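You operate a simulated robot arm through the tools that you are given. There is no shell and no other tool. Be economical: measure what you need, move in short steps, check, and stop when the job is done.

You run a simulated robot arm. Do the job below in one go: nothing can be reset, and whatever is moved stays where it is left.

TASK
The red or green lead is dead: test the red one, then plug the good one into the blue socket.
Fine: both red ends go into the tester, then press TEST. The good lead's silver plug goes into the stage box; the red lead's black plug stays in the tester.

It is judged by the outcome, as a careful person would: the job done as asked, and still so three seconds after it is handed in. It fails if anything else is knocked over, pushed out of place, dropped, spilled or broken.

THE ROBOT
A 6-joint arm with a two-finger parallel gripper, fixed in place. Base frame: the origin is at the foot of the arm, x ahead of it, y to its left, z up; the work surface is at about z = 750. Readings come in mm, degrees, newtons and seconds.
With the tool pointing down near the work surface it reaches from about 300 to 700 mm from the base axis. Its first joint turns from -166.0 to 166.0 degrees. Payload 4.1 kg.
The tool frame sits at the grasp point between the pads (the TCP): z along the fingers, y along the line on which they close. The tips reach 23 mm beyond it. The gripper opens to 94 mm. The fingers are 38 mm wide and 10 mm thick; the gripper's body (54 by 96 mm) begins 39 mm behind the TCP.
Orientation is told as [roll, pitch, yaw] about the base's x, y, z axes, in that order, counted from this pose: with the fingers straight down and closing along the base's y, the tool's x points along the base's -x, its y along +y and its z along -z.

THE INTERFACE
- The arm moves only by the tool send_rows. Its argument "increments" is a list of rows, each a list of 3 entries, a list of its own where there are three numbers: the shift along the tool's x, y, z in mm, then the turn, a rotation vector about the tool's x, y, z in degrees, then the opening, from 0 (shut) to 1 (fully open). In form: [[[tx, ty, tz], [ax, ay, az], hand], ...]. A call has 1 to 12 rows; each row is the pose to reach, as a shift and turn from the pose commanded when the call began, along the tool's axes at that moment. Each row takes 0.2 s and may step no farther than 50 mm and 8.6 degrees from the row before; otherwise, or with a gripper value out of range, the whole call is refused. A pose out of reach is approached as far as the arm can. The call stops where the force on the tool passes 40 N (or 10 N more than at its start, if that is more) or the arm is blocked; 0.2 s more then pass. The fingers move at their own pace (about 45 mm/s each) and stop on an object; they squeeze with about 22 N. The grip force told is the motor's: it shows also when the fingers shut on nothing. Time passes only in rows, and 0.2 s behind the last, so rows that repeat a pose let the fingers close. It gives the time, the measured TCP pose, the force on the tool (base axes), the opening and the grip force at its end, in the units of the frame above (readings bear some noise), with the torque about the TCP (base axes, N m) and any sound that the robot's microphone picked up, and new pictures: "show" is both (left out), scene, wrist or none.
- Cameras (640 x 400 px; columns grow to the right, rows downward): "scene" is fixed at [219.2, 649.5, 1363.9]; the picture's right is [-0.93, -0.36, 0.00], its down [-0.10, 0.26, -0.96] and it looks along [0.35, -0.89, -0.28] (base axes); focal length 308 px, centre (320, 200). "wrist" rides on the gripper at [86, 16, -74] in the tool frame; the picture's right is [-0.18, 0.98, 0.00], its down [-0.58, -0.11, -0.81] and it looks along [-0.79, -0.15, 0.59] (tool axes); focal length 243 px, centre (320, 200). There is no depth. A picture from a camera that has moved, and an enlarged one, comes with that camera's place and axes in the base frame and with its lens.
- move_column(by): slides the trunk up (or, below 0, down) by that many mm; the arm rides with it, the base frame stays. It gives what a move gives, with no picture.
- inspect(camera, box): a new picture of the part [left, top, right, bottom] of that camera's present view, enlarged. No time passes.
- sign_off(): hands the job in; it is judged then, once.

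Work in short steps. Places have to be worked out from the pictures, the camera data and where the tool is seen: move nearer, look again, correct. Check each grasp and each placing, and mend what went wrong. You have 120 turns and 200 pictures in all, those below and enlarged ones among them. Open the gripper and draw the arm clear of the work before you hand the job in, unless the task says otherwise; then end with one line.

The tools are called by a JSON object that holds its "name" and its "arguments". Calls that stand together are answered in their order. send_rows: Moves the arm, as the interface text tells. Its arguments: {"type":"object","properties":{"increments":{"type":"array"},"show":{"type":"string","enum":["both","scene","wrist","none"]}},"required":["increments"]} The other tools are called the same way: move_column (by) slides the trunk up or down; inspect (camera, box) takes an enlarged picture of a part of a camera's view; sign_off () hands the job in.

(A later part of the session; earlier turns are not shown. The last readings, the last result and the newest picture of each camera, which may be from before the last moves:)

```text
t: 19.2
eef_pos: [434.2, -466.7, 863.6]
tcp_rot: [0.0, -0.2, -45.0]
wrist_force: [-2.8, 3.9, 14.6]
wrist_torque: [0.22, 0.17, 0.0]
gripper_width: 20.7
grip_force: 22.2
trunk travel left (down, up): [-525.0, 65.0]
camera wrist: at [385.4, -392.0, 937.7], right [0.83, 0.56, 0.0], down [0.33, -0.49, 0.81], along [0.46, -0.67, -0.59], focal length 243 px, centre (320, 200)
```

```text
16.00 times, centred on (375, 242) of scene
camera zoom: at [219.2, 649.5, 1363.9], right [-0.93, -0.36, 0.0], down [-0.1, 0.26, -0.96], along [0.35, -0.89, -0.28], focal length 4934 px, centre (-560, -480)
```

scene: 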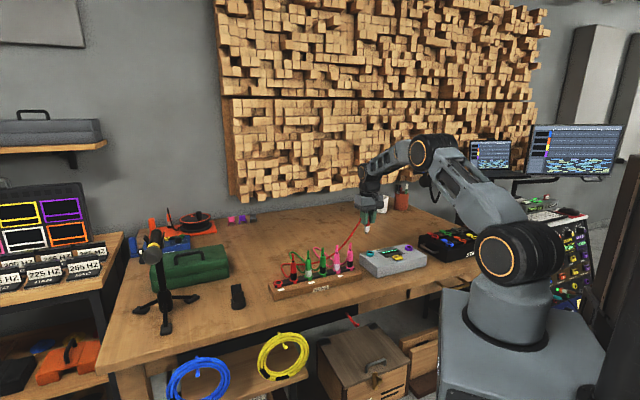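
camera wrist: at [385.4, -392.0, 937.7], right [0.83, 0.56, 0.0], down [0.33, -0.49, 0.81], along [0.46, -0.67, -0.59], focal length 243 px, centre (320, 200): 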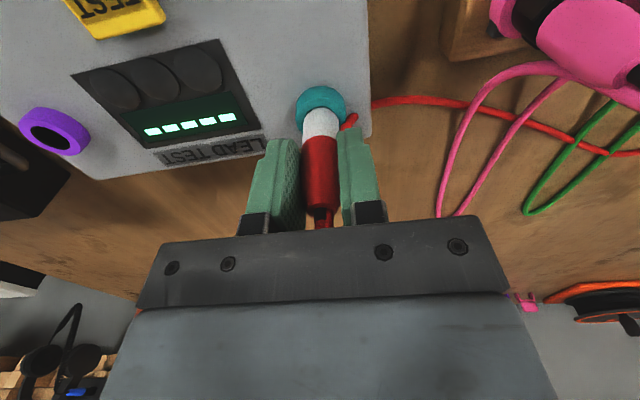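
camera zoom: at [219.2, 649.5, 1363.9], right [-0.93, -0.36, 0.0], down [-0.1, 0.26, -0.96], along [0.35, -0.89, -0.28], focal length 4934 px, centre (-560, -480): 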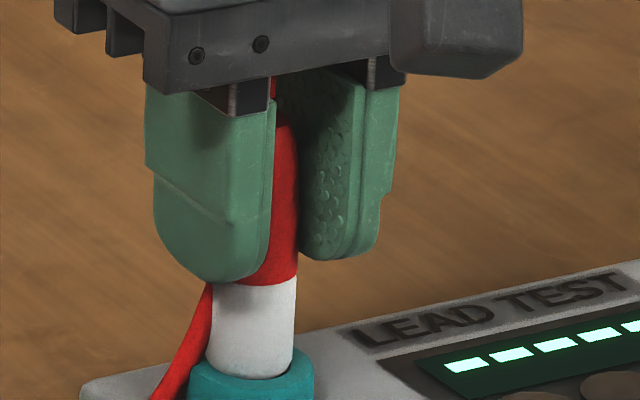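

The sleeve looks seated at the ring rather than going into it. I'll relieve the side load and press a bit firmer, watching for depth or a click.

{"name": "send_rows", "arguments": {"increments": [[[0.5, 0, -3], [0, 0, 0], 0.05], [[1, 0, -3], [0, 0, 0], 0.05], [[1, 0, 0], [0, 0, 0], 0.05], [[1, 0, 3], [0, 0, 0], 0.05], [[1, 0, 6], [0, 0, 0], 0.05]], "show": "wrist"}}

{"name": "inspect", "arguments": {"camera": "wrist", "box": [240, 50, 400, 150]}}

{"name": "inspect", "arguments": {"camera": "scene", "box": [355, 230, 395, 255]}}

```text
t: 20.4
eef_pos: [434.2, -466.1, 857.6]
tcp_rot: [0.0, -0.4, -45.0]
wrist_force: [-0.6, -0.7, 18.1]
wrist_torque: [-0.11, -0.05, -0.01]
gripper_width: 21.1
grip_force: 22.2
trunk travel left (down, up): [-525.0, 65.0]
camera wrist: at [385.5, -391.8, 931.1], right [0.83, 0.56, 0.0], down [0.33, -0.49, 0.81], along [0.46, -0.67, -0.59], focal length 243 px, centre (320, 200)
```

wrist: 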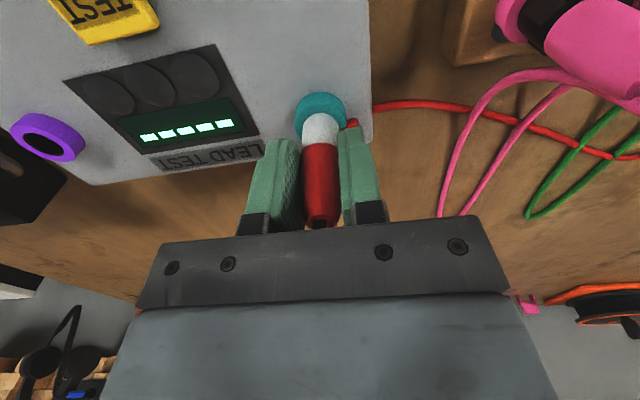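

```text
4.00 times, centred on (320, 100) of wrist
camera zoom: at [385.5, -391.8, 931.1], right [0.83, 0.56, 0.0], down [0.33, -0.49, 0.81], along [0.46, -0.67, -0.59], focal length 970 px, centre (320, 600)
```

zoom: 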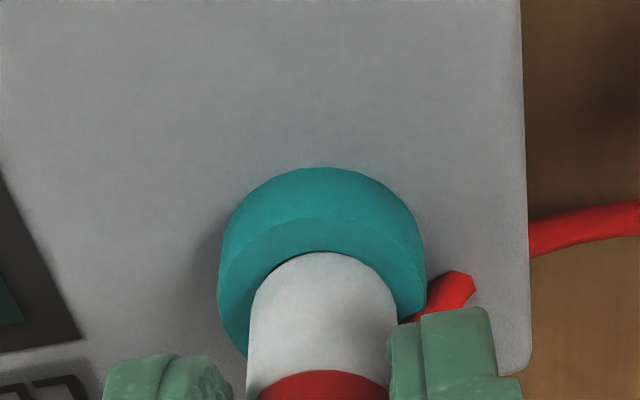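

```text
16.00 times, centred on (375, 242) of scene
camera zoom: at [219.2, 649.5, 1363.9], right [-0.93, -0.36, 0.0], down [-0.1, 0.26, -0.96], along [0.35, -0.89, -0.28], focal length 4934 px, centre (-560, -480)
```

zoom: 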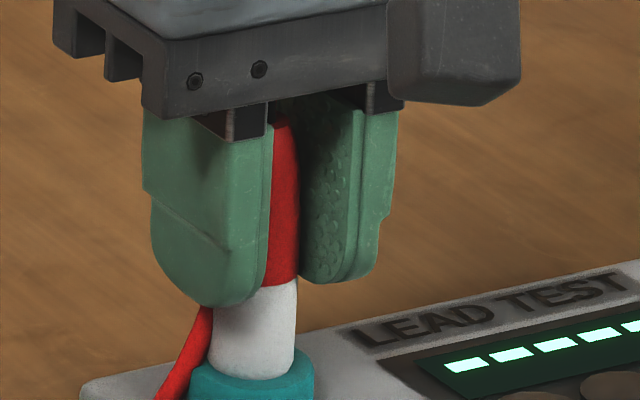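

The plug is centred with its full sleeve showing above the ring, just as it sat in the rack, and the gripper slid down on it. It appears seated. I'll open and lift clear to check.

{"name": "send_rows", "arguments": {"increments": [[[0, 0, -7], [0, 0, 0], 0.05], [[0, 0, -7], [0, 0, 0], 0.35], [[0, 0, -7], [0, 0, 0], 0.5], [[0, 0, -30], [0, 0, 0], 0.5], [[0, 0, -70], [0, 0, 0], 0.6], [[0, 0, -105], [0, 0, 0], 0.6]], "show": "both"}}

{"name": "inspect", "arguments": {"camera": "scene", "box": [340, 210, 420, 270]}}

```text
t: 21.8
eef_pos: [435.1, -466.3, 959.9]
tcp_rot: [0.0, -0.1, -45.0]
wrist_force: [-0.3, -0.6, -0.1]
wrist_torque: [0.04, 0.01, 0.01]
gripper_width: 56.4
grip_force: 0.1
trunk travel left (down, up): [-525.0, 65.0]
camera wrist: at [385.1, -392.7, 1034.9], right [0.83, 0.56, 0.0], down [0.33, -0.49, 0.81], along [0.46, -0.67, -0.59], focal length 243 px, centre (320, 200)
```

scene: 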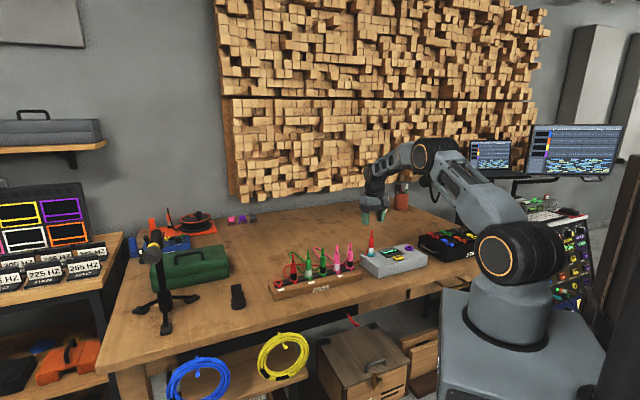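
wrist: 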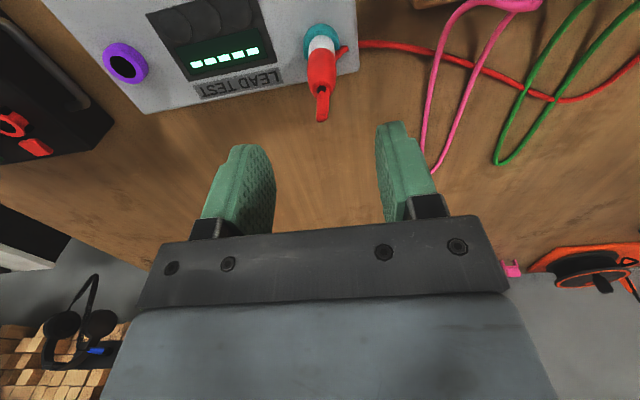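

```text
6.67 times, centred on (380, 240) of scene
camera zoom: at [219.2, 649.5, 1363.9], right [-0.93, -0.36, 0.0], down [-0.1, 0.26, -0.96], along [0.35, -0.89, -0.28], focal length 2056 px, centre (-80, -67)
```

zoom: 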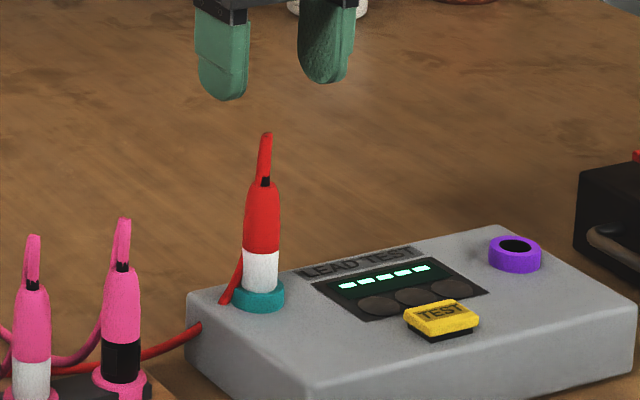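

Silver is standing in the teal socket. Now I'll go to the red black plug at about (653,-205.5).

{"name": "send_rows", "arguments": {"increments": [[[4, 42, -10], [0, 0, 0], 0.62], [[8, 85, -10], [0, 0, 0], 0.62], [[11, 127, -10], [0, 0, 0], 0.62], [[15, 170, -10], [0, 0, 0], 0.62], [[19, 212, -10], [0, 0, 0], 0.62], [[23, 254, -10], [0, 0, 0], 0.62], [[27, 297, 0], [0, 0, 0], 0.62], [[30.3, 338.5, 20], [0, 0, 0], 0.62], [[30.3, 338.5, 38], [0, 0, 0], 0.62], [[30.3, 338.5, 38], [0, 0, 0], 0.62]], "show": "wrist"}}

{"name": "inspect", "arguments": {"camera": "wrist", "box": [240, 10, 400, 170]}}

{"name": "inspect", "arguments": {"camera": "scene", "box": [265, 220, 375, 300]}}

```text
t: 24.0
eef_pos: [653.9, -205.3, 923.0]
tcp_rot: [0.1, -0.2, -45.0]
wrist_force: [-0.2, -0.6, 0.8]
wrist_torque: [0.0, 0.01, -0.02]
gripper_width: 58.3
grip_force: 0.1
trunk travel left (down, up): [-525.0, 65.0]
camera wrist: at [604.6, -130.4, 997.5], right [0.83, 0.56, 0.0], down [0.33, -0.49, 0.81], along [0.46, -0.67, -0.59], focal length 243 px, centre (320, 200)
```

wrist: 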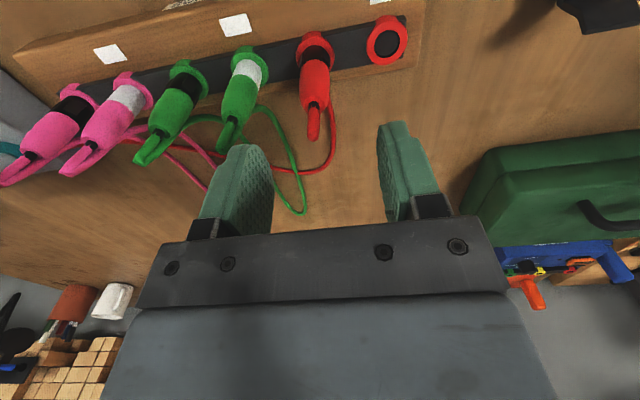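

```text
2.50 times, centred on (320, 90) of wrist
camera zoom: at [604.6, -130.4, 997.5], right [0.83, 0.56, 0.0], down [0.33, -0.49, 0.81], along [0.46, -0.67, -0.59], focal length 606 px, centre (320, 475)
```

zoom: 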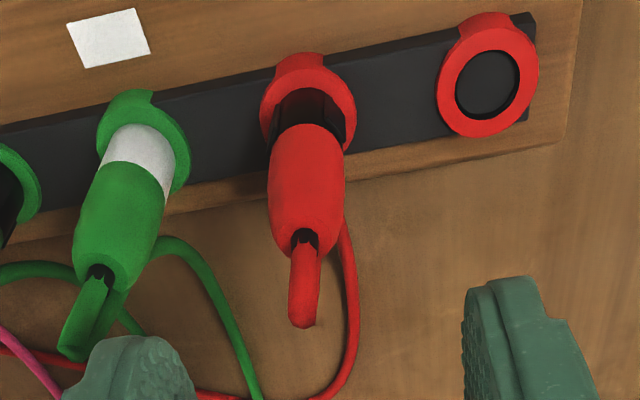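

```text
5.00 times, centred on (320, 260) of scene
camera zoom: at [219.2, 649.5, 1363.9], right [-0.93, -0.36, 0.0], down [-0.1, 0.26, -0.96], along [0.35, -0.89, -0.28], focal length 1542 px, centre (320, -100)
```

zoom: 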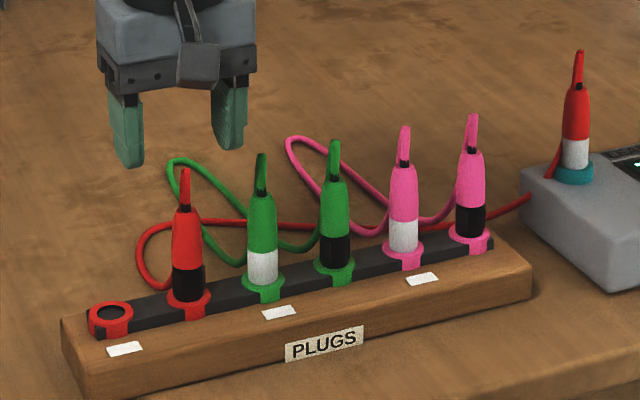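

Red black sits at about (652.5,-206.5). I'll shift -1.8 mm in y and descend to z≈848.

{"name": "send_rows", "arguments": {"increments": [[[0, -1.8, 20], [0, 0, 0], 0.62], [[0, -1.8, 45], [0, 0, 0], 0.62], [[0, -1.8, 74], [0, 0, 0], 0.62], [[0, -1.8, 74], [0, 0, 0], 0.62]], "show": "wrist"}}

```text
t: 25.0
eef_pos: [651.3, -204.8, 848.2]
tcp_rot: [-0.1, 0.1, -45.0]
wrist_force: [-0.6, -0.1, -0.4]
wrist_torque: [-0.02, 0.01, -0.01]
gripper_width: 58.3
grip_force: 0.1
trunk travel left (down, up): [-525.0, 65.0]
camera wrist: at [601.3, -131.5, 923.0], right [0.83, 0.56, 0.0], down [0.33, -0.49, 0.81], along [0.46, -0.67, -0.59], focal length 243 px, centre (320, 200)
```

wrist: 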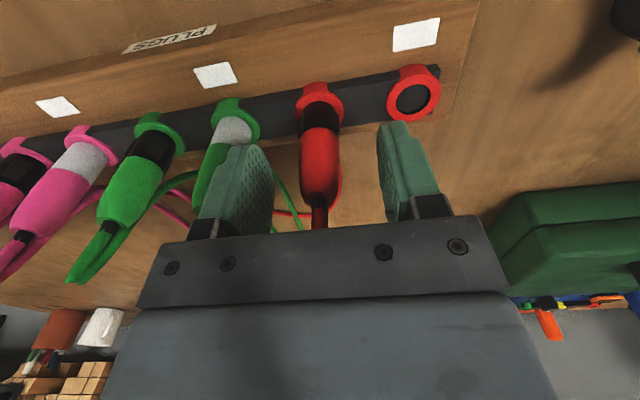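

The plug is centred between the pads. I'll close and lift.

{"name": "send_rows", "arguments": {"increments": [[[0, 0, 0], [0, 0, 0], 0.25], [[0, 0, 0], [0, 0, 0], 0.05], [[0, 0, 0], [0, 0, 0], 0.05], [[0, 0, 0], [0, 0, 0], 0.05], [[0, 0, -5], [0, 0, 0], 0.05], [[0, 0, -15], [0, 0, 0], 0.05], [[0, 0, -30], [0, 0, 0], 0.05], [[0, 0, -60], [0, 0, 0], 0.05]], "show": "wrist"}}

{"name": "inspect", "arguments": {"camera": "scene", "box": [275, 235, 335, 275]}}

```text
t: 26.8
eef_pos: [650.2, -205.3, 909.0]
tcp_rot: [0.0, 0.1, -45.0]
wrist_force: [0.1, 0.0, -1.1]
wrist_torque: [0.01, 0.04, -0.03]
gripper_width: 20.2
grip_force: 22.3
trunk travel left (down, up): [-525.0, 65.0]
camera wrist: at [601.0, -131.6, 983.1], right [0.83, 0.56, 0.0], down [0.33, -0.49, 0.81], along [0.45, -0.67, -0.59], focal length 243 px, centre (320, 200)
```

wrist: 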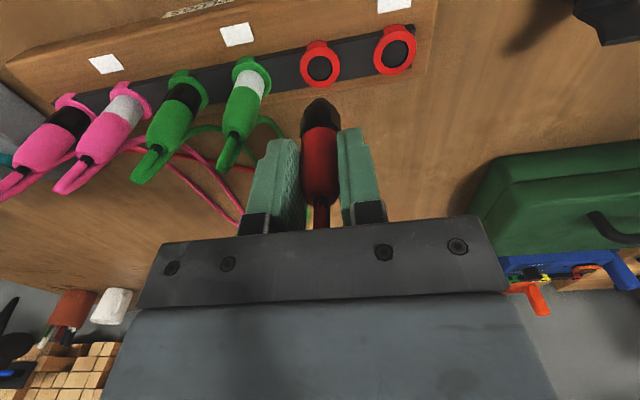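

```text
10.00 times, centred on (305, 255) of scene
camera zoom: at [219.2, 649.5, 1363.9], right [-0.93, -0.36, 0.0], down [-0.1, 0.26, -0.96], along [0.35, -0.89, -0.28], focal length 3084 px, centre (470, -350)
```

zoom: 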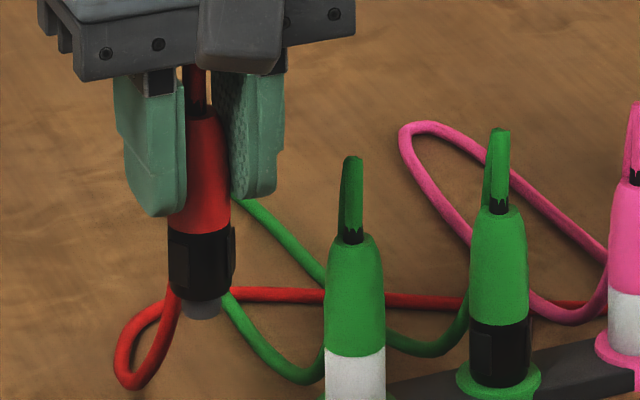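

It's held at 20.2 mm. I'll carry it high and behind the rack, staying behind the teal plug, toward purple.

{"name": "send_rows", "arguments": {"increments": [[[0, 0, -45], [0, 0, 0], 0.05], [[0, 0, -90], [0, 0, 0], 0.05], [[-18, -41, -90], [0, 0, 0], 0.05], [[-35, -82, -90], [0, 0, 0], 0.05], [[-53, -124, -90], [0, 0, 0], 0.05], [[-60, -173, -90], [0, 0, 0], 0.05], [[-67, -222, -90], [0, 0, 0], 0.05], [[-74, -271, -90], [0, 0, 0], 0.05], [[-81, -320, -90], [0, 0, 0], 0.05], [[-86, -368, -90], [0, 0, 0], 0.05]], "show": "scene"}}

{"name": "send_rows", "arguments": {"increments": [[[20, -32, 0], [0, 0, 0], 0.05], [[40, -64, 0], [0, 0, 0], 0.05], [[60, -96, 0], [0, 0, 0], 0.05], [[75, -122, 10], [0, 0, 0], 0.05], [[75, -122, 30], [0, 0, 0], 0.05], [[75, -122, 30], [0, 0, 0], 0.05]], "show": "both"}}

```text
t: 29.0
eef_pos: [442.6, -517.8, 997.5]
tcp_rot: [-0.1, 0.0, -45.0]
wrist_force: [-0.7, 0.5, -1.3]
wrist_torque: [-0.02, 0.0, -0.01]
gripper_width: 20.0
grip_force: 22.5
out of reach, approached as far as the arm can: row 10
trunk travel left (down, up): [-525.0, 65.0]
```

scene: 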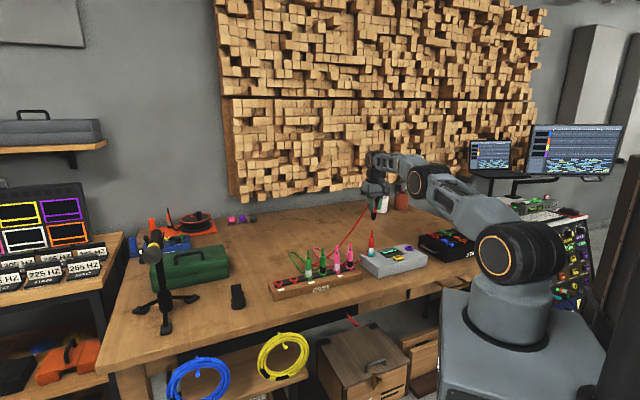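

```text
t: 30.4
eef_pos: [305.6, -550.3, 966.6]
tcp_rot: [-0.1, 0.0, -45.1]
wrist_force: [0.5, -0.3, -0.1]
wrist_torque: [0.0, 0.0, 0.01]
gripper_width: 20.2
grip_force: 22.0
trunk travel left (down, up): [-525.0, 65.0]
camera wrist: at [255.9, -476.1, 1040.7], right [0.83, 0.56, 0.0], down [0.33, -0.49, 0.81], along [0.46, -0.67, -0.59], focal length 243 px, centre (320, 200)
```

scene: 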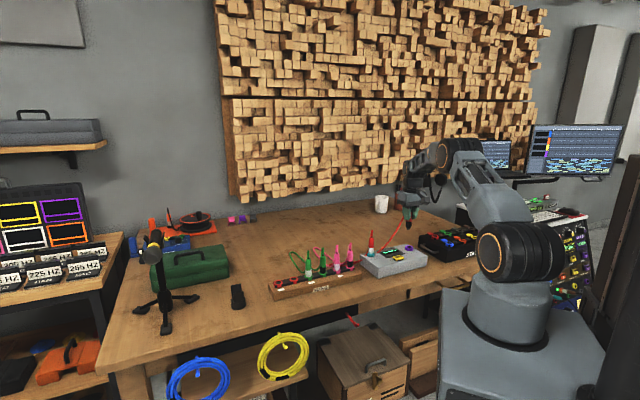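
wrist: 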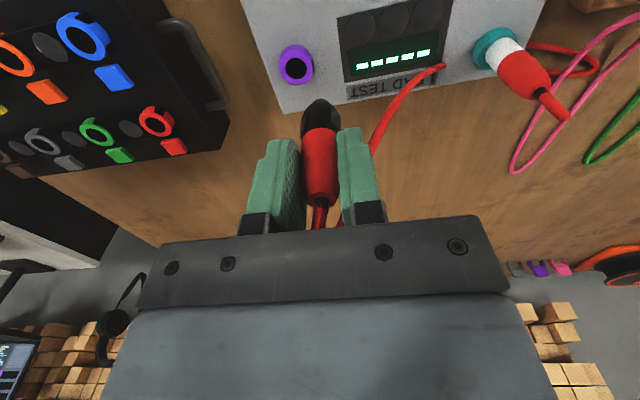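

Purple is in view and the stage box sockets are clearly visible too. I'll zoom on both.

{"name": "inspect", "arguments": {"camera": "wrist", "box": [260, 30, 360, 130]}}

{"name": "inspect", "arguments": {"camera": "wrist", "box": [0, 0, 200, 170]}}

```text
4.00 times, centred on (310, 80) of wrist
camera zoom: at [255.9, -476.1, 1040.7], right [0.83, 0.56, 0.0], down [0.33, -0.49, 0.81], along [0.46, -0.67, -0.59], focal length 970 px, centre (360, 680)
```

zoom: 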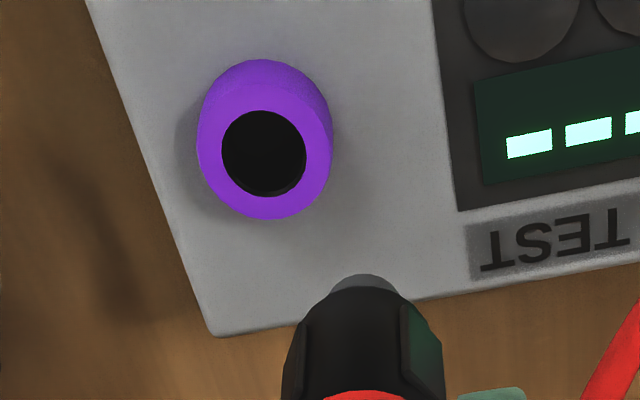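

```text
2.35 times, centred on (100, 85) of wrist
camera zoom: at [255.9, -476.1, 1040.7], right [0.83, 0.56, 0.0], down [0.33, -0.49, 0.81], along [0.46, -0.67, -0.59], focal length 571 px, centre (838, 471)
```

zoom: 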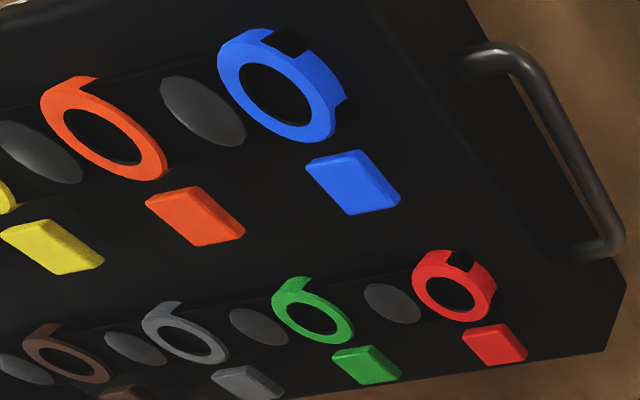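

Purple's hole is near (298,-575). I'll move over it and lower to z≈900 for a closer check.

{"name": "send_rows", "arguments": {"increments": [[[-6, -12, 10], [0, 0, 0], 0.05], [[-11.4, -23, 30], [0, 0, 0], 0.05], [[-11.4, -23, 67], [0, 0, 0], 0.05], [[-11.4, -23, 67], [0, 0, 0], 0.05]], "show": "wrist"}}

{"name": "inspect", "arguments": {"camera": "wrist", "box": [240, 20, 400, 140]}}

{"name": "inspect", "arguments": {"camera": "scene", "box": [365, 205, 445, 265]}}

```text
t: 31.4
eef_pos: [295.2, -575.8, 898.2]
tcp_rot: [0.0, 0.1, -44.9]
wrist_force: [-0.3, 0.4, -1.6]
wrist_torque: [0.01, 0.0, 0.0]
gripper_width: 20.2
grip_force: 21.9
trunk travel left (down, up): [-525.0, 65.0]
camera wrist: at [246.8, -501.2, 973.6], right [0.83, 0.56, 0.0], down [0.33, -0.49, 0.81], along [0.46, -0.67, -0.59], focal length 243 px, centre (320, 200)
```

wrist: 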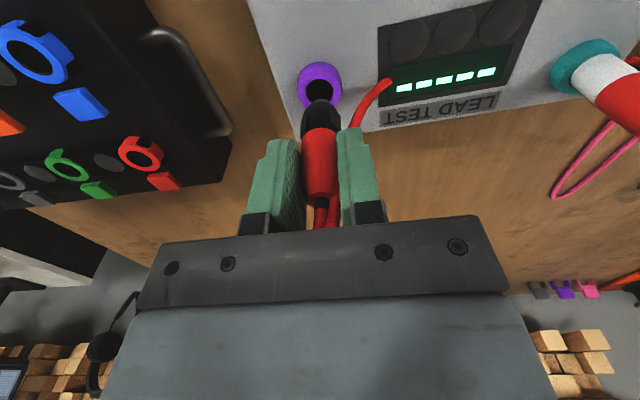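

```text
3.33 times, centred on (320, 80) of wrist
camera zoom: at [246.8, -501.2, 973.6], right [0.83, 0.56, 0.0], down [0.33, -0.49, 0.81], along [0.46, -0.67, -0.59], focal length 809 px, centre (320, 600)
```

zoom: 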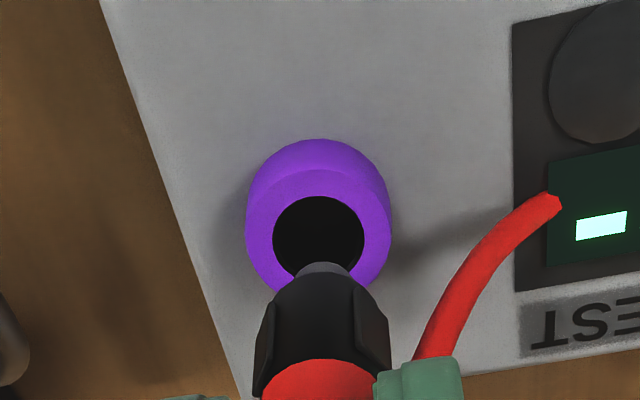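

```text
6.67 times, centred on (405, 235) of scene
camera zoom: at [219.2, 649.5, 1363.9], right [-0.93, -0.36, 0.0], down [-0.1, 0.26, -0.96], along [0.35, -0.89, -0.28], focal length 2056 px, centre (-247, -33)
```

zoom: 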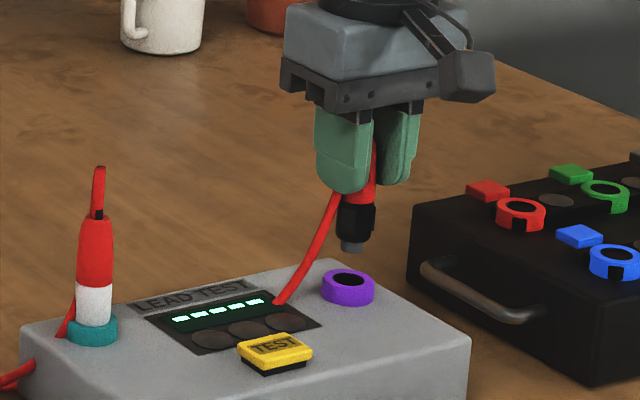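

Comparing with the teal approach, about +1.3 mm in tool x and -0.7 mm in tool y are needed. I'll descend with that correction.

{"name": "send_rows", "arguments": {"increments": [[[1.3, -0.7, 0], [0, 0, 0], 0.05], [[1.3, -0.7, 10], [0, 0, 0], 0.05], [[1.3, -0.7, 20], [0, 0, 0], 0.05], [[1.3, -0.7, 25], [0, 0, 0], 0.05], [[1.3, -0.7, 30], [0, 0, 0], 0.05]], "show": "wrist"}}

{"name": "inspect", "arguments": {"camera": "wrist", "box": [240, 50, 400, 150]}}

{"name": "inspect", "arguments": {"camera": "scene", "box": [390, 225, 430, 250]}}

```text
t: 32.6
eef_pos: [296.2, -574.1, 869.1]
tcp_rot: [0.0, 0.0, -45.0]
wrist_force: [3.3, -4.6, 1.3]
wrist_torque: [-0.23, -0.18, 0.06]
gripper_width: 20.6
grip_force: 22.1
trunk travel left (down, up): [-525.0, 65.0]
camera wrist: at [246.7, -500.2, 944.0], right [0.82, 0.57, 0.0], down [0.33, -0.49, 0.81], along [0.46, -0.67, -0.59], focal length 243 px, centre (320, 200)
```

wrist: 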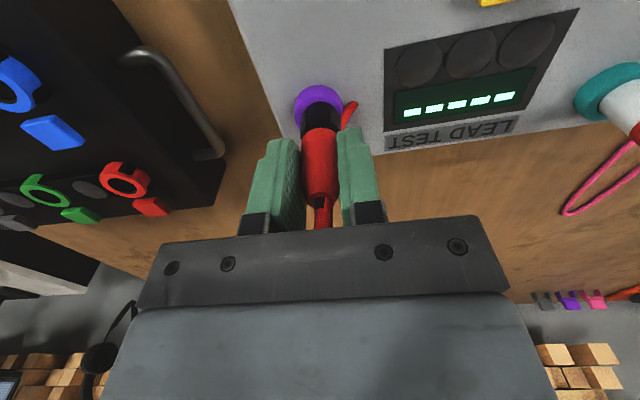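

```text
4.00 times, centred on (320, 100) of wrist
camera zoom: at [246.7, -500.2, 944.0], right [0.82, 0.57, 0.0], down [0.33, -0.49, 0.81], along [0.46, -0.67, -0.59], focal length 970 px, centre (320, 600)
```

zoom: 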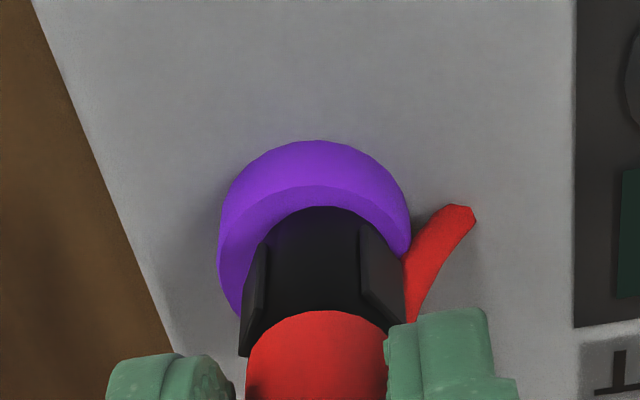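

```text
16.00 times, centred on (410, 238) of scene
camera zoom: at [219.2, 649.5, 1363.9], right [-0.93, -0.36, 0.0], down [-0.1, 0.26, -0.96], along [0.35, -0.89, -0.28], focal length 4934 px, centre (-1120, -400)
```

zoom: 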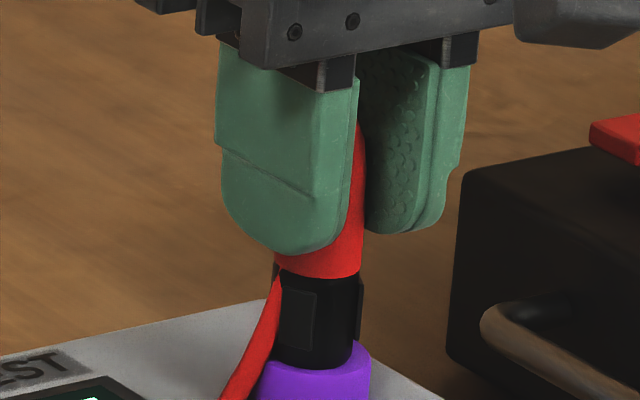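

The side load pushes toward -x and the plug sits about 1 mm right of the ring centre. I'll correct by (-1,-0.8) and press down to seat.

{"name": "send_rows", "arguments": {"increments": [[[-0.6, -0.5, -1], [0, 0, 0], 0.05], [[-1.1, -0.9, -1], [0, 0, 0], 0.05], [[-1.1, -0.9, 2], [0, 0, 0], 0.05], [[-1.1, -0.9, 5], [0, 0, 0], 0.05]], "show": "wrist"}}

{"name": "inspect", "arguments": {"camera": "wrist", "box": [240, 50, 400, 150]}}

{"name": "inspect", "arguments": {"camera": "scene", "box": [390, 225, 430, 250]}}

```text
t: 33.6
eef_pos: [296.0, -575.3, 869.6]
tcp_rot: [-0.1, -0.3, -44.9]
wrist_force: [-1.5, 4.5, 21.7]
wrist_torque: [0.16, 0.05, 0.01]
gripper_width: 20.5
grip_force: 22.3
trunk travel left (down, up): [-525.0, 65.0]
camera wrist: at [246.3, -501.4, 942.8], right [0.83, 0.56, 0.0], down [0.33, -0.48, 0.81], along [0.46, -0.67, -0.59], focal length 243 px, centre (320, 200)
```

wrist: 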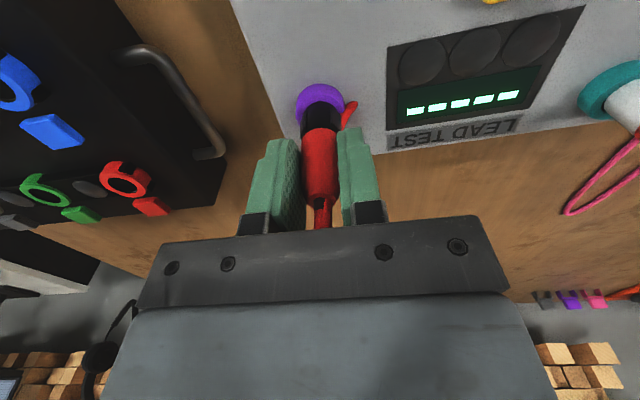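

```text
4.00 times, centred on (320, 100) of wrist
camera zoom: at [246.3, -501.4, 942.8], right [0.83, 0.56, 0.0], down [0.33, -0.48, 0.81], along [0.46, -0.67, -0.59], focal length 970 px, centre (320, 600)
```

zoom: 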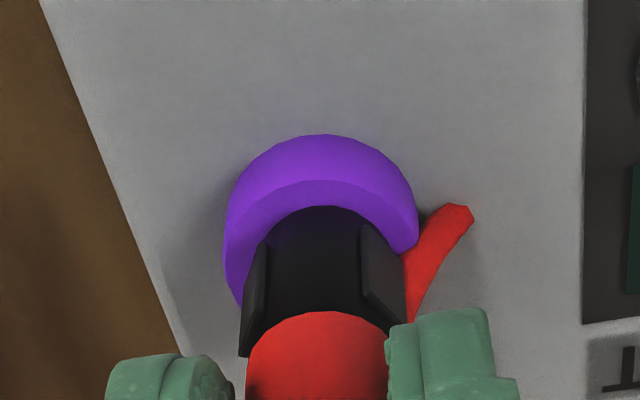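

```text
16.00 times, centred on (410, 238) of scene
camera zoom: at [219.2, 649.5, 1363.9], right [-0.93, -0.36, 0.0], down [-0.1, 0.26, -0.96], along [0.35, -0.89, -0.28], focal length 4934 px, centre (-1120, -400)
```

zoom: 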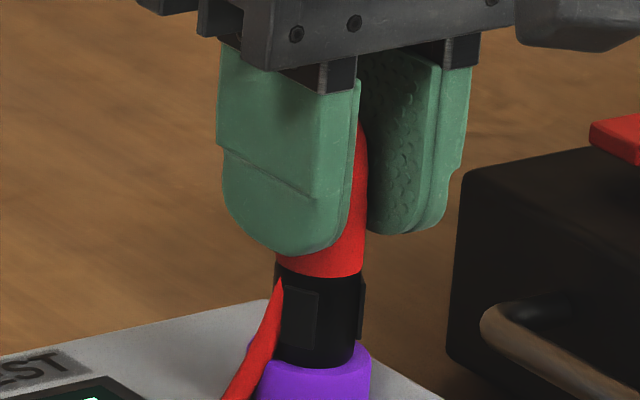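

It's at a hard stop with the plug centred in the ring. I'll ease 0.5 mm in x, press once more, then release and lift.

{"name": "send_rows", "arguments": {"increments": [[[0.3, 0, -4], [0, 0, 0], 0.05], [[0.6, 0, -2], [0, 0, 0], 0.05], [[0.6, 0, 2], [0, 0, 0], 0.05], [[0.6, 0, 3], [0, 0, 0], 0.05]], "show": "none"}}

{"name": "inspect", "arguments": {"camera": "scene", "box": [390, 225, 430, 250]}}

```text
t: 34.6
eef_pos: [294.9, -574.1, 863.4]
tcp_rot: [-0.1, 0.0, -45.0]
wrist_force: [3.6, -2.3, 17.4]
wrist_torque: [-0.08, -0.1, 0.02]
gripper_width: 20.8
grip_force: 21.5
trunk travel left (down, up): [-525.0, 65.0]
```

```text
16.00 times, centred on (410, 238) of scene
camera zoom: at [219.2, 649.5, 1363.9], right [-0.93, -0.36, 0.0], down [-0.1, 0.26, -0.96], along [0.35, -0.89, -0.28], focal length 4934 px, centre (-1120, -400)
```

zoom: 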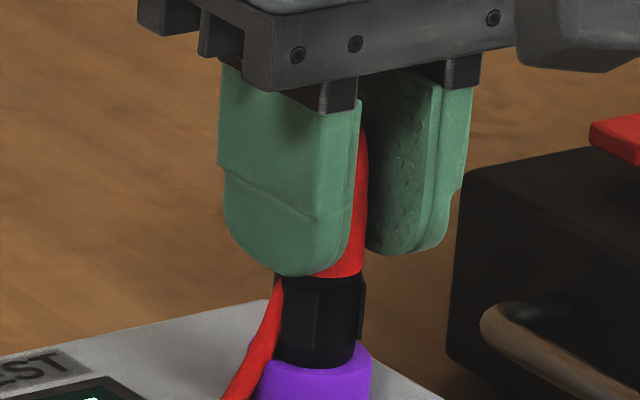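

It slid on the grip again, so it's seated. I'll release and lift, then look.

{"name": "send_rows", "arguments": {"increments": [[[0, 0, -4], [0, 0, 0], 0.05], [[0, 0, -4], [0, 0, 0], 0.35], [[0, 0, -4], [0, 0, 0], 0.5], [[0, 0, -30], [0, 0, 0], 0.5], [[0, 0, -65], [0, 0, 0], 0.5], [[0, 0, -100], [0, 0, 0], 0.5]], "show": "both"}}

{"name": "inspect", "arguments": {"camera": "scene", "box": [350, 210, 430, 270]}}

```text
t: 36.0
eef_pos: [294.7, -573.5, 962.1]
tcp_rot: [0.0, 0.1, -45.0]
wrist_force: [0.3, 0.3, -0.3]
wrist_torque: [-0.01, -0.01, -0.02]
gripper_width: 46.9
grip_force: 0.1
trunk travel left (down, up): [-525.0, 65.0]
camera wrist: at [245.2, -499.9, 1036.3], right [0.83, 0.56, 0.0], down [0.33, -0.49, 0.81], along [0.46, -0.66, -0.59], focal length 243 px, centre (320, 200)
```

scene: 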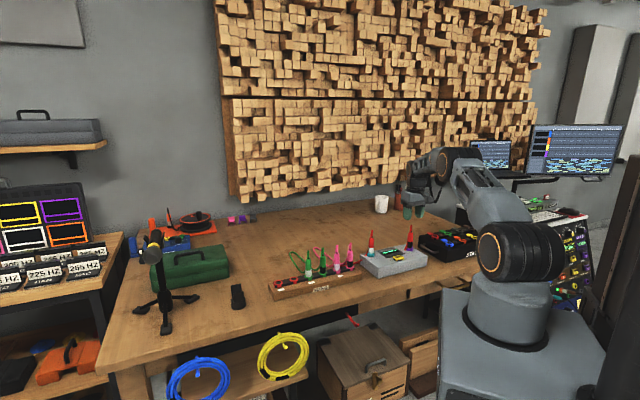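
wrist: 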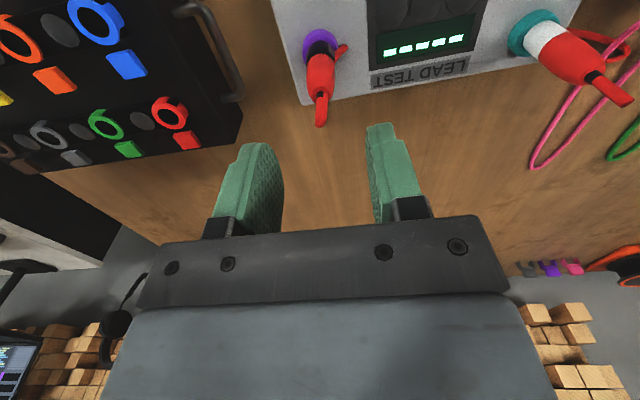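

```text
6.67 times, centred on (390, 240) of scene
camera zoom: at [219.2, 649.5, 1363.9], right [-0.93, -0.36, 0.0], down [-0.1, 0.26, -0.96], along [0.35, -0.89, -0.28], focal length 2056 px, centre (-147, -67)
```

zoom: 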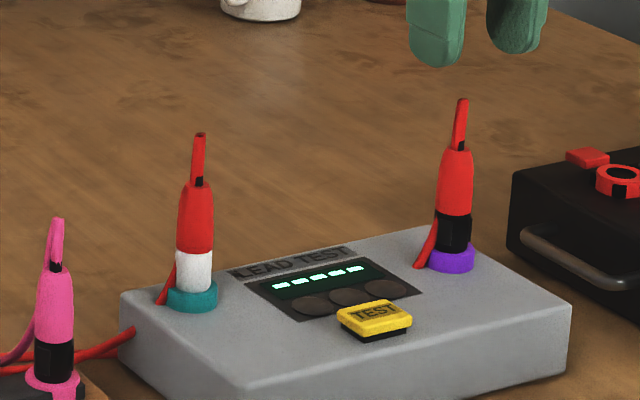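

Both red ends are standing in the tester. Next I'll close the gripper and move over the TEST button, near (327,-465).

{"name": "send_rows", "arguments": {"increments": [[[18, 33, 0], [0, 0, 0], 0.2], [[36, 66, 0], [0, 0, 0], 0], [[54.6, 98.8, 0], [0, 0, 0], 0], [[54.6, 98.8, 40], [0, 0, 0], 0], [[54.6, 98.8, 80], [0, 0, 0], 0], [[54.6, 98.8, 80], [0, 0, 0], 0]], "show": "both"}}

{"name": "inspect", "arguments": {"camera": "scene", "box": [350, 210, 430, 270]}}

```text
t: 37.4
eef_pos: [325.7, -465.4, 879.9]
tcp_rot: [0.0, 0.1, -45.0]
wrist_force: [-0.7, 0.2, 0.1]
wrist_torque: [0.0, 0.0, -0.03]
gripper_width: 0.0
grip_force: 21.6
trunk travel left (down, up): [-525.0, 65.0]
camera wrist: at [276.4, -391.9, 954.7], right [0.83, 0.56, 0.0], down [0.33, -0.49, 0.81], along [0.46, -0.67, -0.59], focal length 243 px, centre (320, 200)
```

scene: 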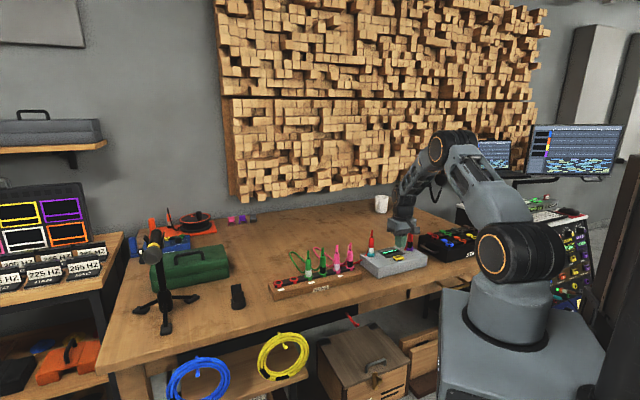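
wrist: 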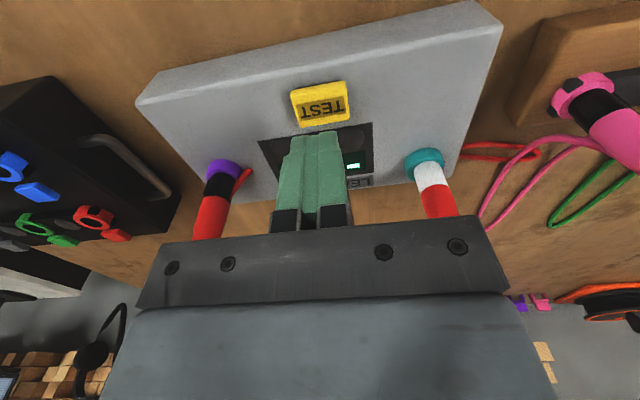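

```text
6.67 times, centred on (390, 240) of scene
camera zoom: at [219.2, 649.5, 1363.9], right [-0.93, -0.36, 0.0], down [-0.1, 0.26, -0.96], along [0.35, -0.89, -0.28], focal length 2056 px, centre (-147, -67)
```

zoom: 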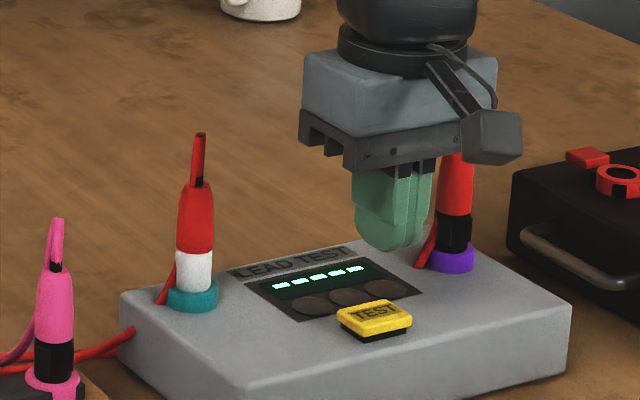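

The button lies directly under the closed tips. I'll press down gently.

{"name": "send_rows", "arguments": {"increments": [[[0, 0, 25], [0, 0, 0], 0], [[0, 0, 38], [0, 0, 0], 0], [[0, 0, 43], [0, 0, 0], 0], [[0, 0, 47], [0, 0, 0], 0]], "show": "none"}}

{"name": "inspect", "arguments": {"camera": "scene", "box": [350, 210, 430, 270]}}

```text
t: 38.4
eef_pos: [326.4, -466.3, 833.4]
tcp_rot: [0.0, 0.0, -45.1]
wrist_force: [-0.2, -0.9, 0.8]
wrist_torque: [-0.01, -0.01, -0.01]
gripper_width: 0.0
grip_force: 21.6
trunk travel left (down, up): [-525.0, 65.0]
```

```text
6.67 times, centred on (390, 240) of scene
camera zoom: at [219.2, 649.5, 1363.9], right [-0.93, -0.36, 0.0], down [-0.1, 0.26, -0.96], along [0.35, -0.89, -0.28], focal length 2056 px, centre (-147, -67)
```

zoom: 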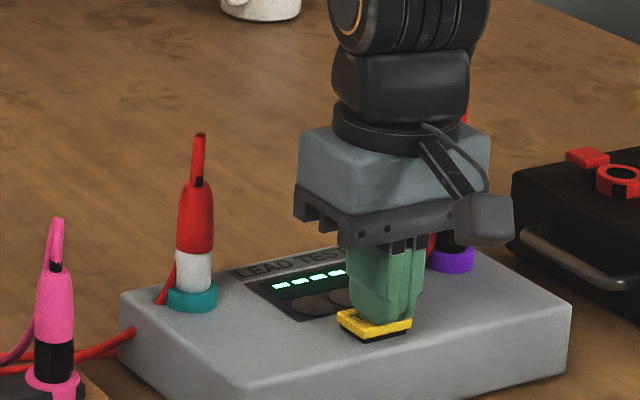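

No contact yet, so I'll continue in small steps.

{"name": "send_rows", "arguments": {"increments": [[[0, 0, 2], [0, 0, 0], 0], [[0, 0, 4], [0, 0, 0], 0], [[0, 0, 6], [0, 0, 0], 0]], "show": "none"}}

{"name": "inspect", "arguments": {"camera": "scene", "box": [350, 210, 430, 270]}}

```text
t: 39.2
eef_pos: [326.2, -465.8, 829.0]
tcp_rot: [0.0, -0.1, -45.0]
wrist_force: [-3.3, 1.2, 7.9]
wrist_torque: [0.03, 0.01, 0.04]
gripper_width: 0.0
grip_force: 22.3
trunk travel left (down, up): [-525.0, 65.0]
heard: click
```

```text
6.67 times, centred on (390, 240) of scene
camera zoom: at [219.2, 649.5, 1363.9], right [-0.93, -0.36, 0.0], down [-0.1, 0.26, -0.96], along [0.35, -0.89, -0.28], focal length 2056 px, centre (-147, -67)
```

zoom: 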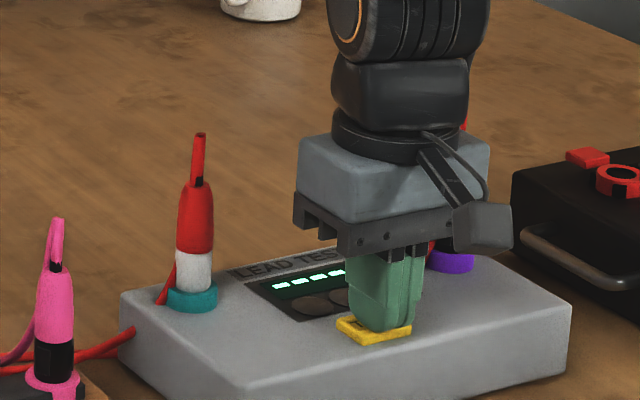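

Click heard. I'll lift and look at the display.

{"name": "send_rows", "arguments": {"increments": [[[0, 0, -30], [0, 0, 0], 0], [[0, 0, -70], [0, 0, 0], 0], [[0, 0, -70], [0, 0, 0], 0]], "show": "wrist"}}

{"name": "inspect", "arguments": {"camera": "scene", "box": [350, 210, 430, 270]}}

```text
t: 40.0
eef_pos: [326.7, -467.2, 898.2]
tcp_rot: [0.0, -0.1, -45.0]
wrist_force: [0.2, 0.7, -0.9]
wrist_torque: [0.0, 0.04, 0.03]
gripper_width: 0.0
grip_force: 21.9
trunk travel left (down, up): [-525.0, 65.0]
camera wrist: at [277.8, -393.9, 972.4], right [0.83, 0.56, 0.0], down [0.33, -0.49, 0.81], along [0.46, -0.67, -0.59], focal length 243 px, centre (320, 200)
```

wrist: 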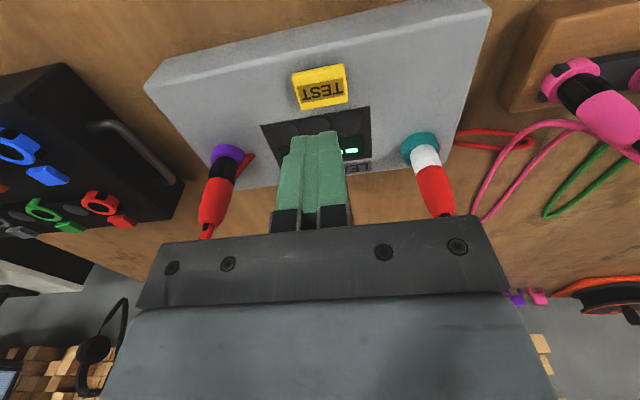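

```text
6.67 times, centred on (390, 240) of scene
camera zoom: at [219.2, 649.5, 1363.9], right [-0.93, -0.36, 0.0], down [-0.1, 0.26, -0.96], along [0.35, -0.89, -0.28], focal length 2056 px, centre (-147, -67)
```

zoom: 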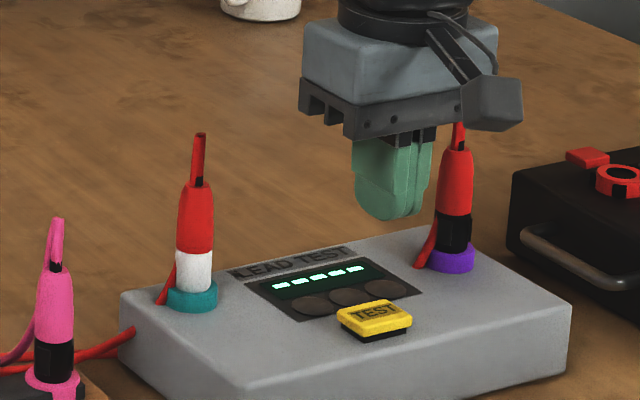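

The display still shows dashes, so either the test needs longer or a plug isn't fully in. I'll zoom in on both sockets.

{"name": "inspect", "arguments": {"camera": "scene", "box": [360, 225, 396, 250]}}

{"name": "inspect", "arguments": {"camera": "scene", "box": [392, 225, 428, 250]}}

{"name": "inspect", "arguments": {"camera": "wrist", "box": [380, 110, 480, 210]}}

{"name": "inspect", "arguments": {"camera": "wrist", "box": [190, 130, 270, 210]}}

```text
16.00 times, centred on (378, 238) of scene
camera zoom: at [219.2, 649.5, 1363.9], right [-0.93, -0.36, 0.0], down [-0.1, 0.26, -0.96], along [0.35, -0.89, -0.28], focal length 4934 px, centre (-608, -400)
```

zoom: 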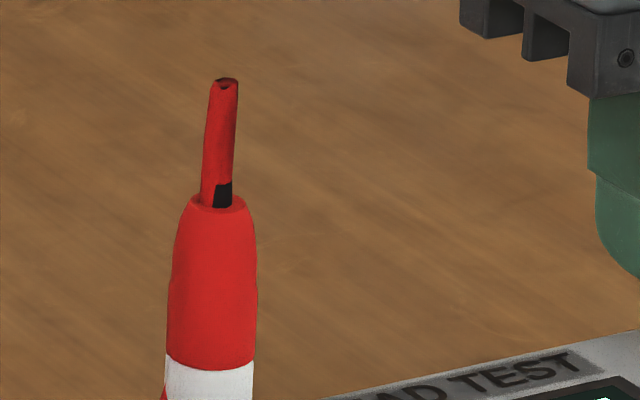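

```text
16.00 times, centred on (410, 238) of scene
camera zoom: at [219.2, 649.5, 1363.9], right [-0.93, -0.36, 0.0], down [-0.1, 0.26, -0.96], along [0.35, -0.89, -0.28], focal length 4934 px, centre (-1120, -400)
```

zoom: 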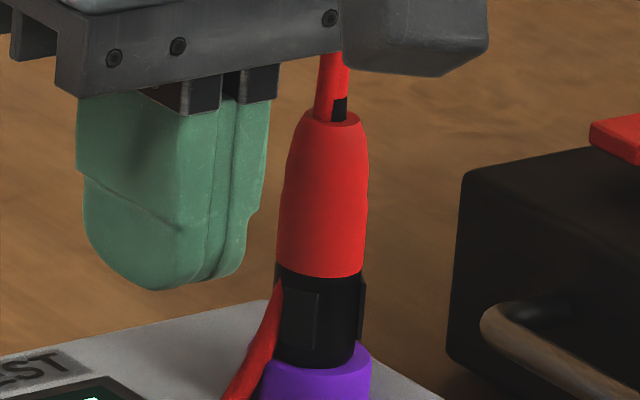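

```text
4.00 times, centred on (430, 160) of wrist
camera zoom: at [277.8, -393.9, 972.4], right [0.83, 0.56, 0.0], down [0.33, -0.49, 0.81], along [0.46, -0.67, -0.59], focal length 970 px, centre (-120, 360)
```

zoom: 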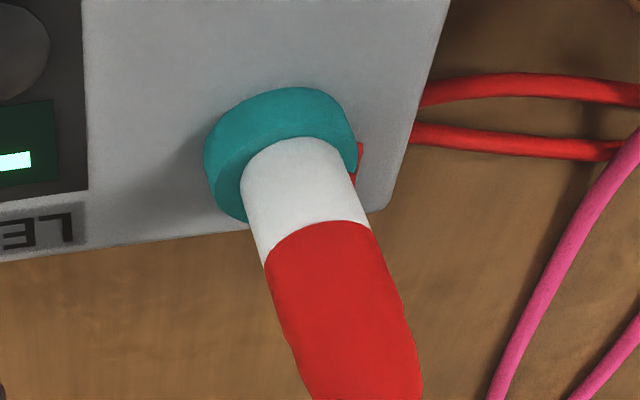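

```text
5.00 times, centred on (230, 170) of wrist
camera zoom: at [277.8, -393.9, 972.4], right [0.83, 0.56, 0.0], down [0.33, -0.49, 0.81], along [0.46, -0.67, -0.59], focal length 1213 px, centre (770, 350)
```

zoom: 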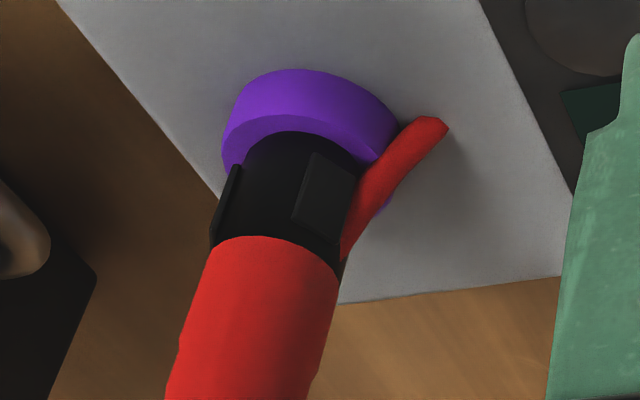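

I'll wait a moment and re-read the display.

{"name": "send_rows", "arguments": {"increments": [[[0, 0, -15], [0, 0, 0], 0], [[0, 0, -30], [0, 0, 0], 0], [[0, 0, -45], [0, 0, 0], 0], [[0, 0, -60], [0, 0, 0], 0], [[0, 0, -60], [0, 0, 0], 0]], "show": "wrist"}}

{"name": "inspect", "arguments": {"camera": "scene", "box": [365, 235, 425, 275]}}

```text
t: 41.2
eef_pos: [326.8, -465.7, 957.3]
tcp_rot: [0.0, 0.0, -45.0]
wrist_force: [0.1, -1.0, 0.1]
wrist_torque: [-0.01, -0.02, 0.01]
gripper_width: 0.1
grip_force: 21.9
trunk travel left (down, up): [-525.0, 65.0]
camera wrist: at [276.4, -392.4, 1032.4], right [0.83, 0.56, 0.0], down [0.33, -0.49, 0.81], along [0.46, -0.67, -0.59], focal length 243 px, centre (320, 200)
```

wrist: 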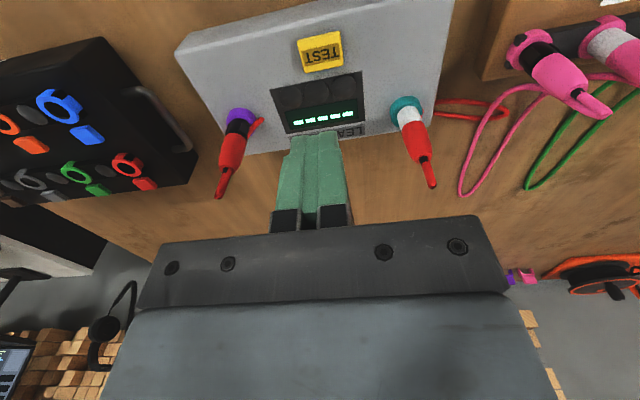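

```text
10.00 times, centred on (395, 255) of scene
camera zoom: at [219.2, 649.5, 1363.9], right [-0.93, -0.36, 0.0], down [-0.1, 0.26, -0.96], along [0.35, -0.89, -0.28], focal length 3084 px, centre (-430, -350)
```

zoom: 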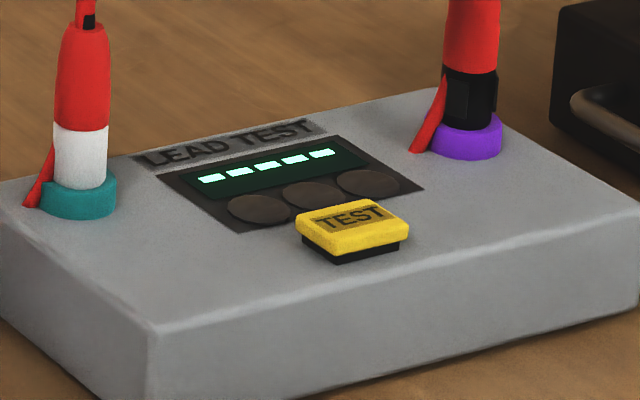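

Still dashes, although both plugs look upright with their shoulders on the rings. My grip slips at about 18 N, so they may not be fully home. I'll close loosely around the cable stub and push down on the plug's shoulder with the fingertips, teal first.

{"name": "send_rows", "arguments": {"increments": [[[-25, 25, -5], [0, 0, 0], 0.3], [[-50, 50, -5], [0, 0, 0], 0.5], [[-76, 75.7, -5], [0, 0, 0], 0.5], [[-76, 75.7, 20], [0, 0, 0], 0.5], [[-76, 75.7, 35], [0, 0, 0], 0.5], [[-76, 75.7, 35], [0, 0, 0], 0.12], [[-76, 75.7, 35], [0, 0, 0], 0.12], [[-76, 75.7, 35], [0, 0, 0], 0.12]], "show": "wrist"}}

{"name": "inspect", "arguments": {"camera": "scene", "box": [355, 215, 395, 255]}}

```text
t: 43.0
eef_pos: [434.1, -466.9, 922.4]
tcp_rot: [0.0, -0.1, -45.0]
wrist_force: [-1.1, -1.0, 0.1]
wrist_torque: [0.03, -0.03, 0.01]
gripper_width: 11.4
grip_force: 0.0
trunk travel left (down, up): [-525.0, 65.0]
camera wrist: at [384.5, -393.4, 997.1], right [0.83, 0.56, 0.0], down [0.33, -0.49, 0.81], along [0.46, -0.67, -0.59], focal length 243 px, centre (320, 200)
```

wrist: 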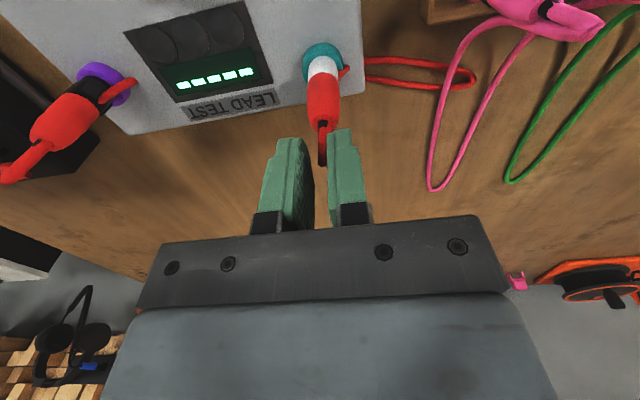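

```text
10.00 times, centred on (375, 235) of scene
camera zoom: at [219.2, 649.5, 1363.9], right [-0.93, -0.36, 0.0], down [-0.1, 0.26, -0.96], along [0.35, -0.89, -0.28], focal length 3084 px, centre (-230, -150)
```

zoom: 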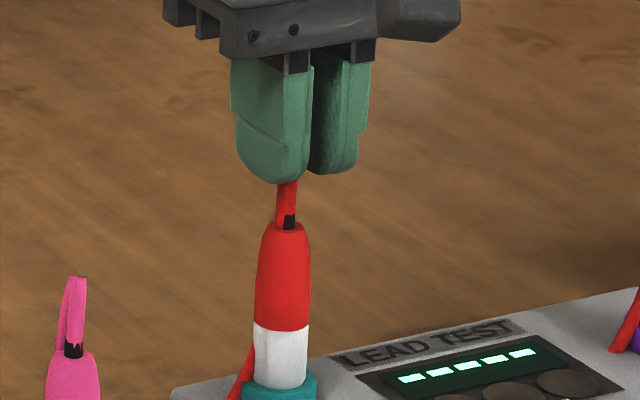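

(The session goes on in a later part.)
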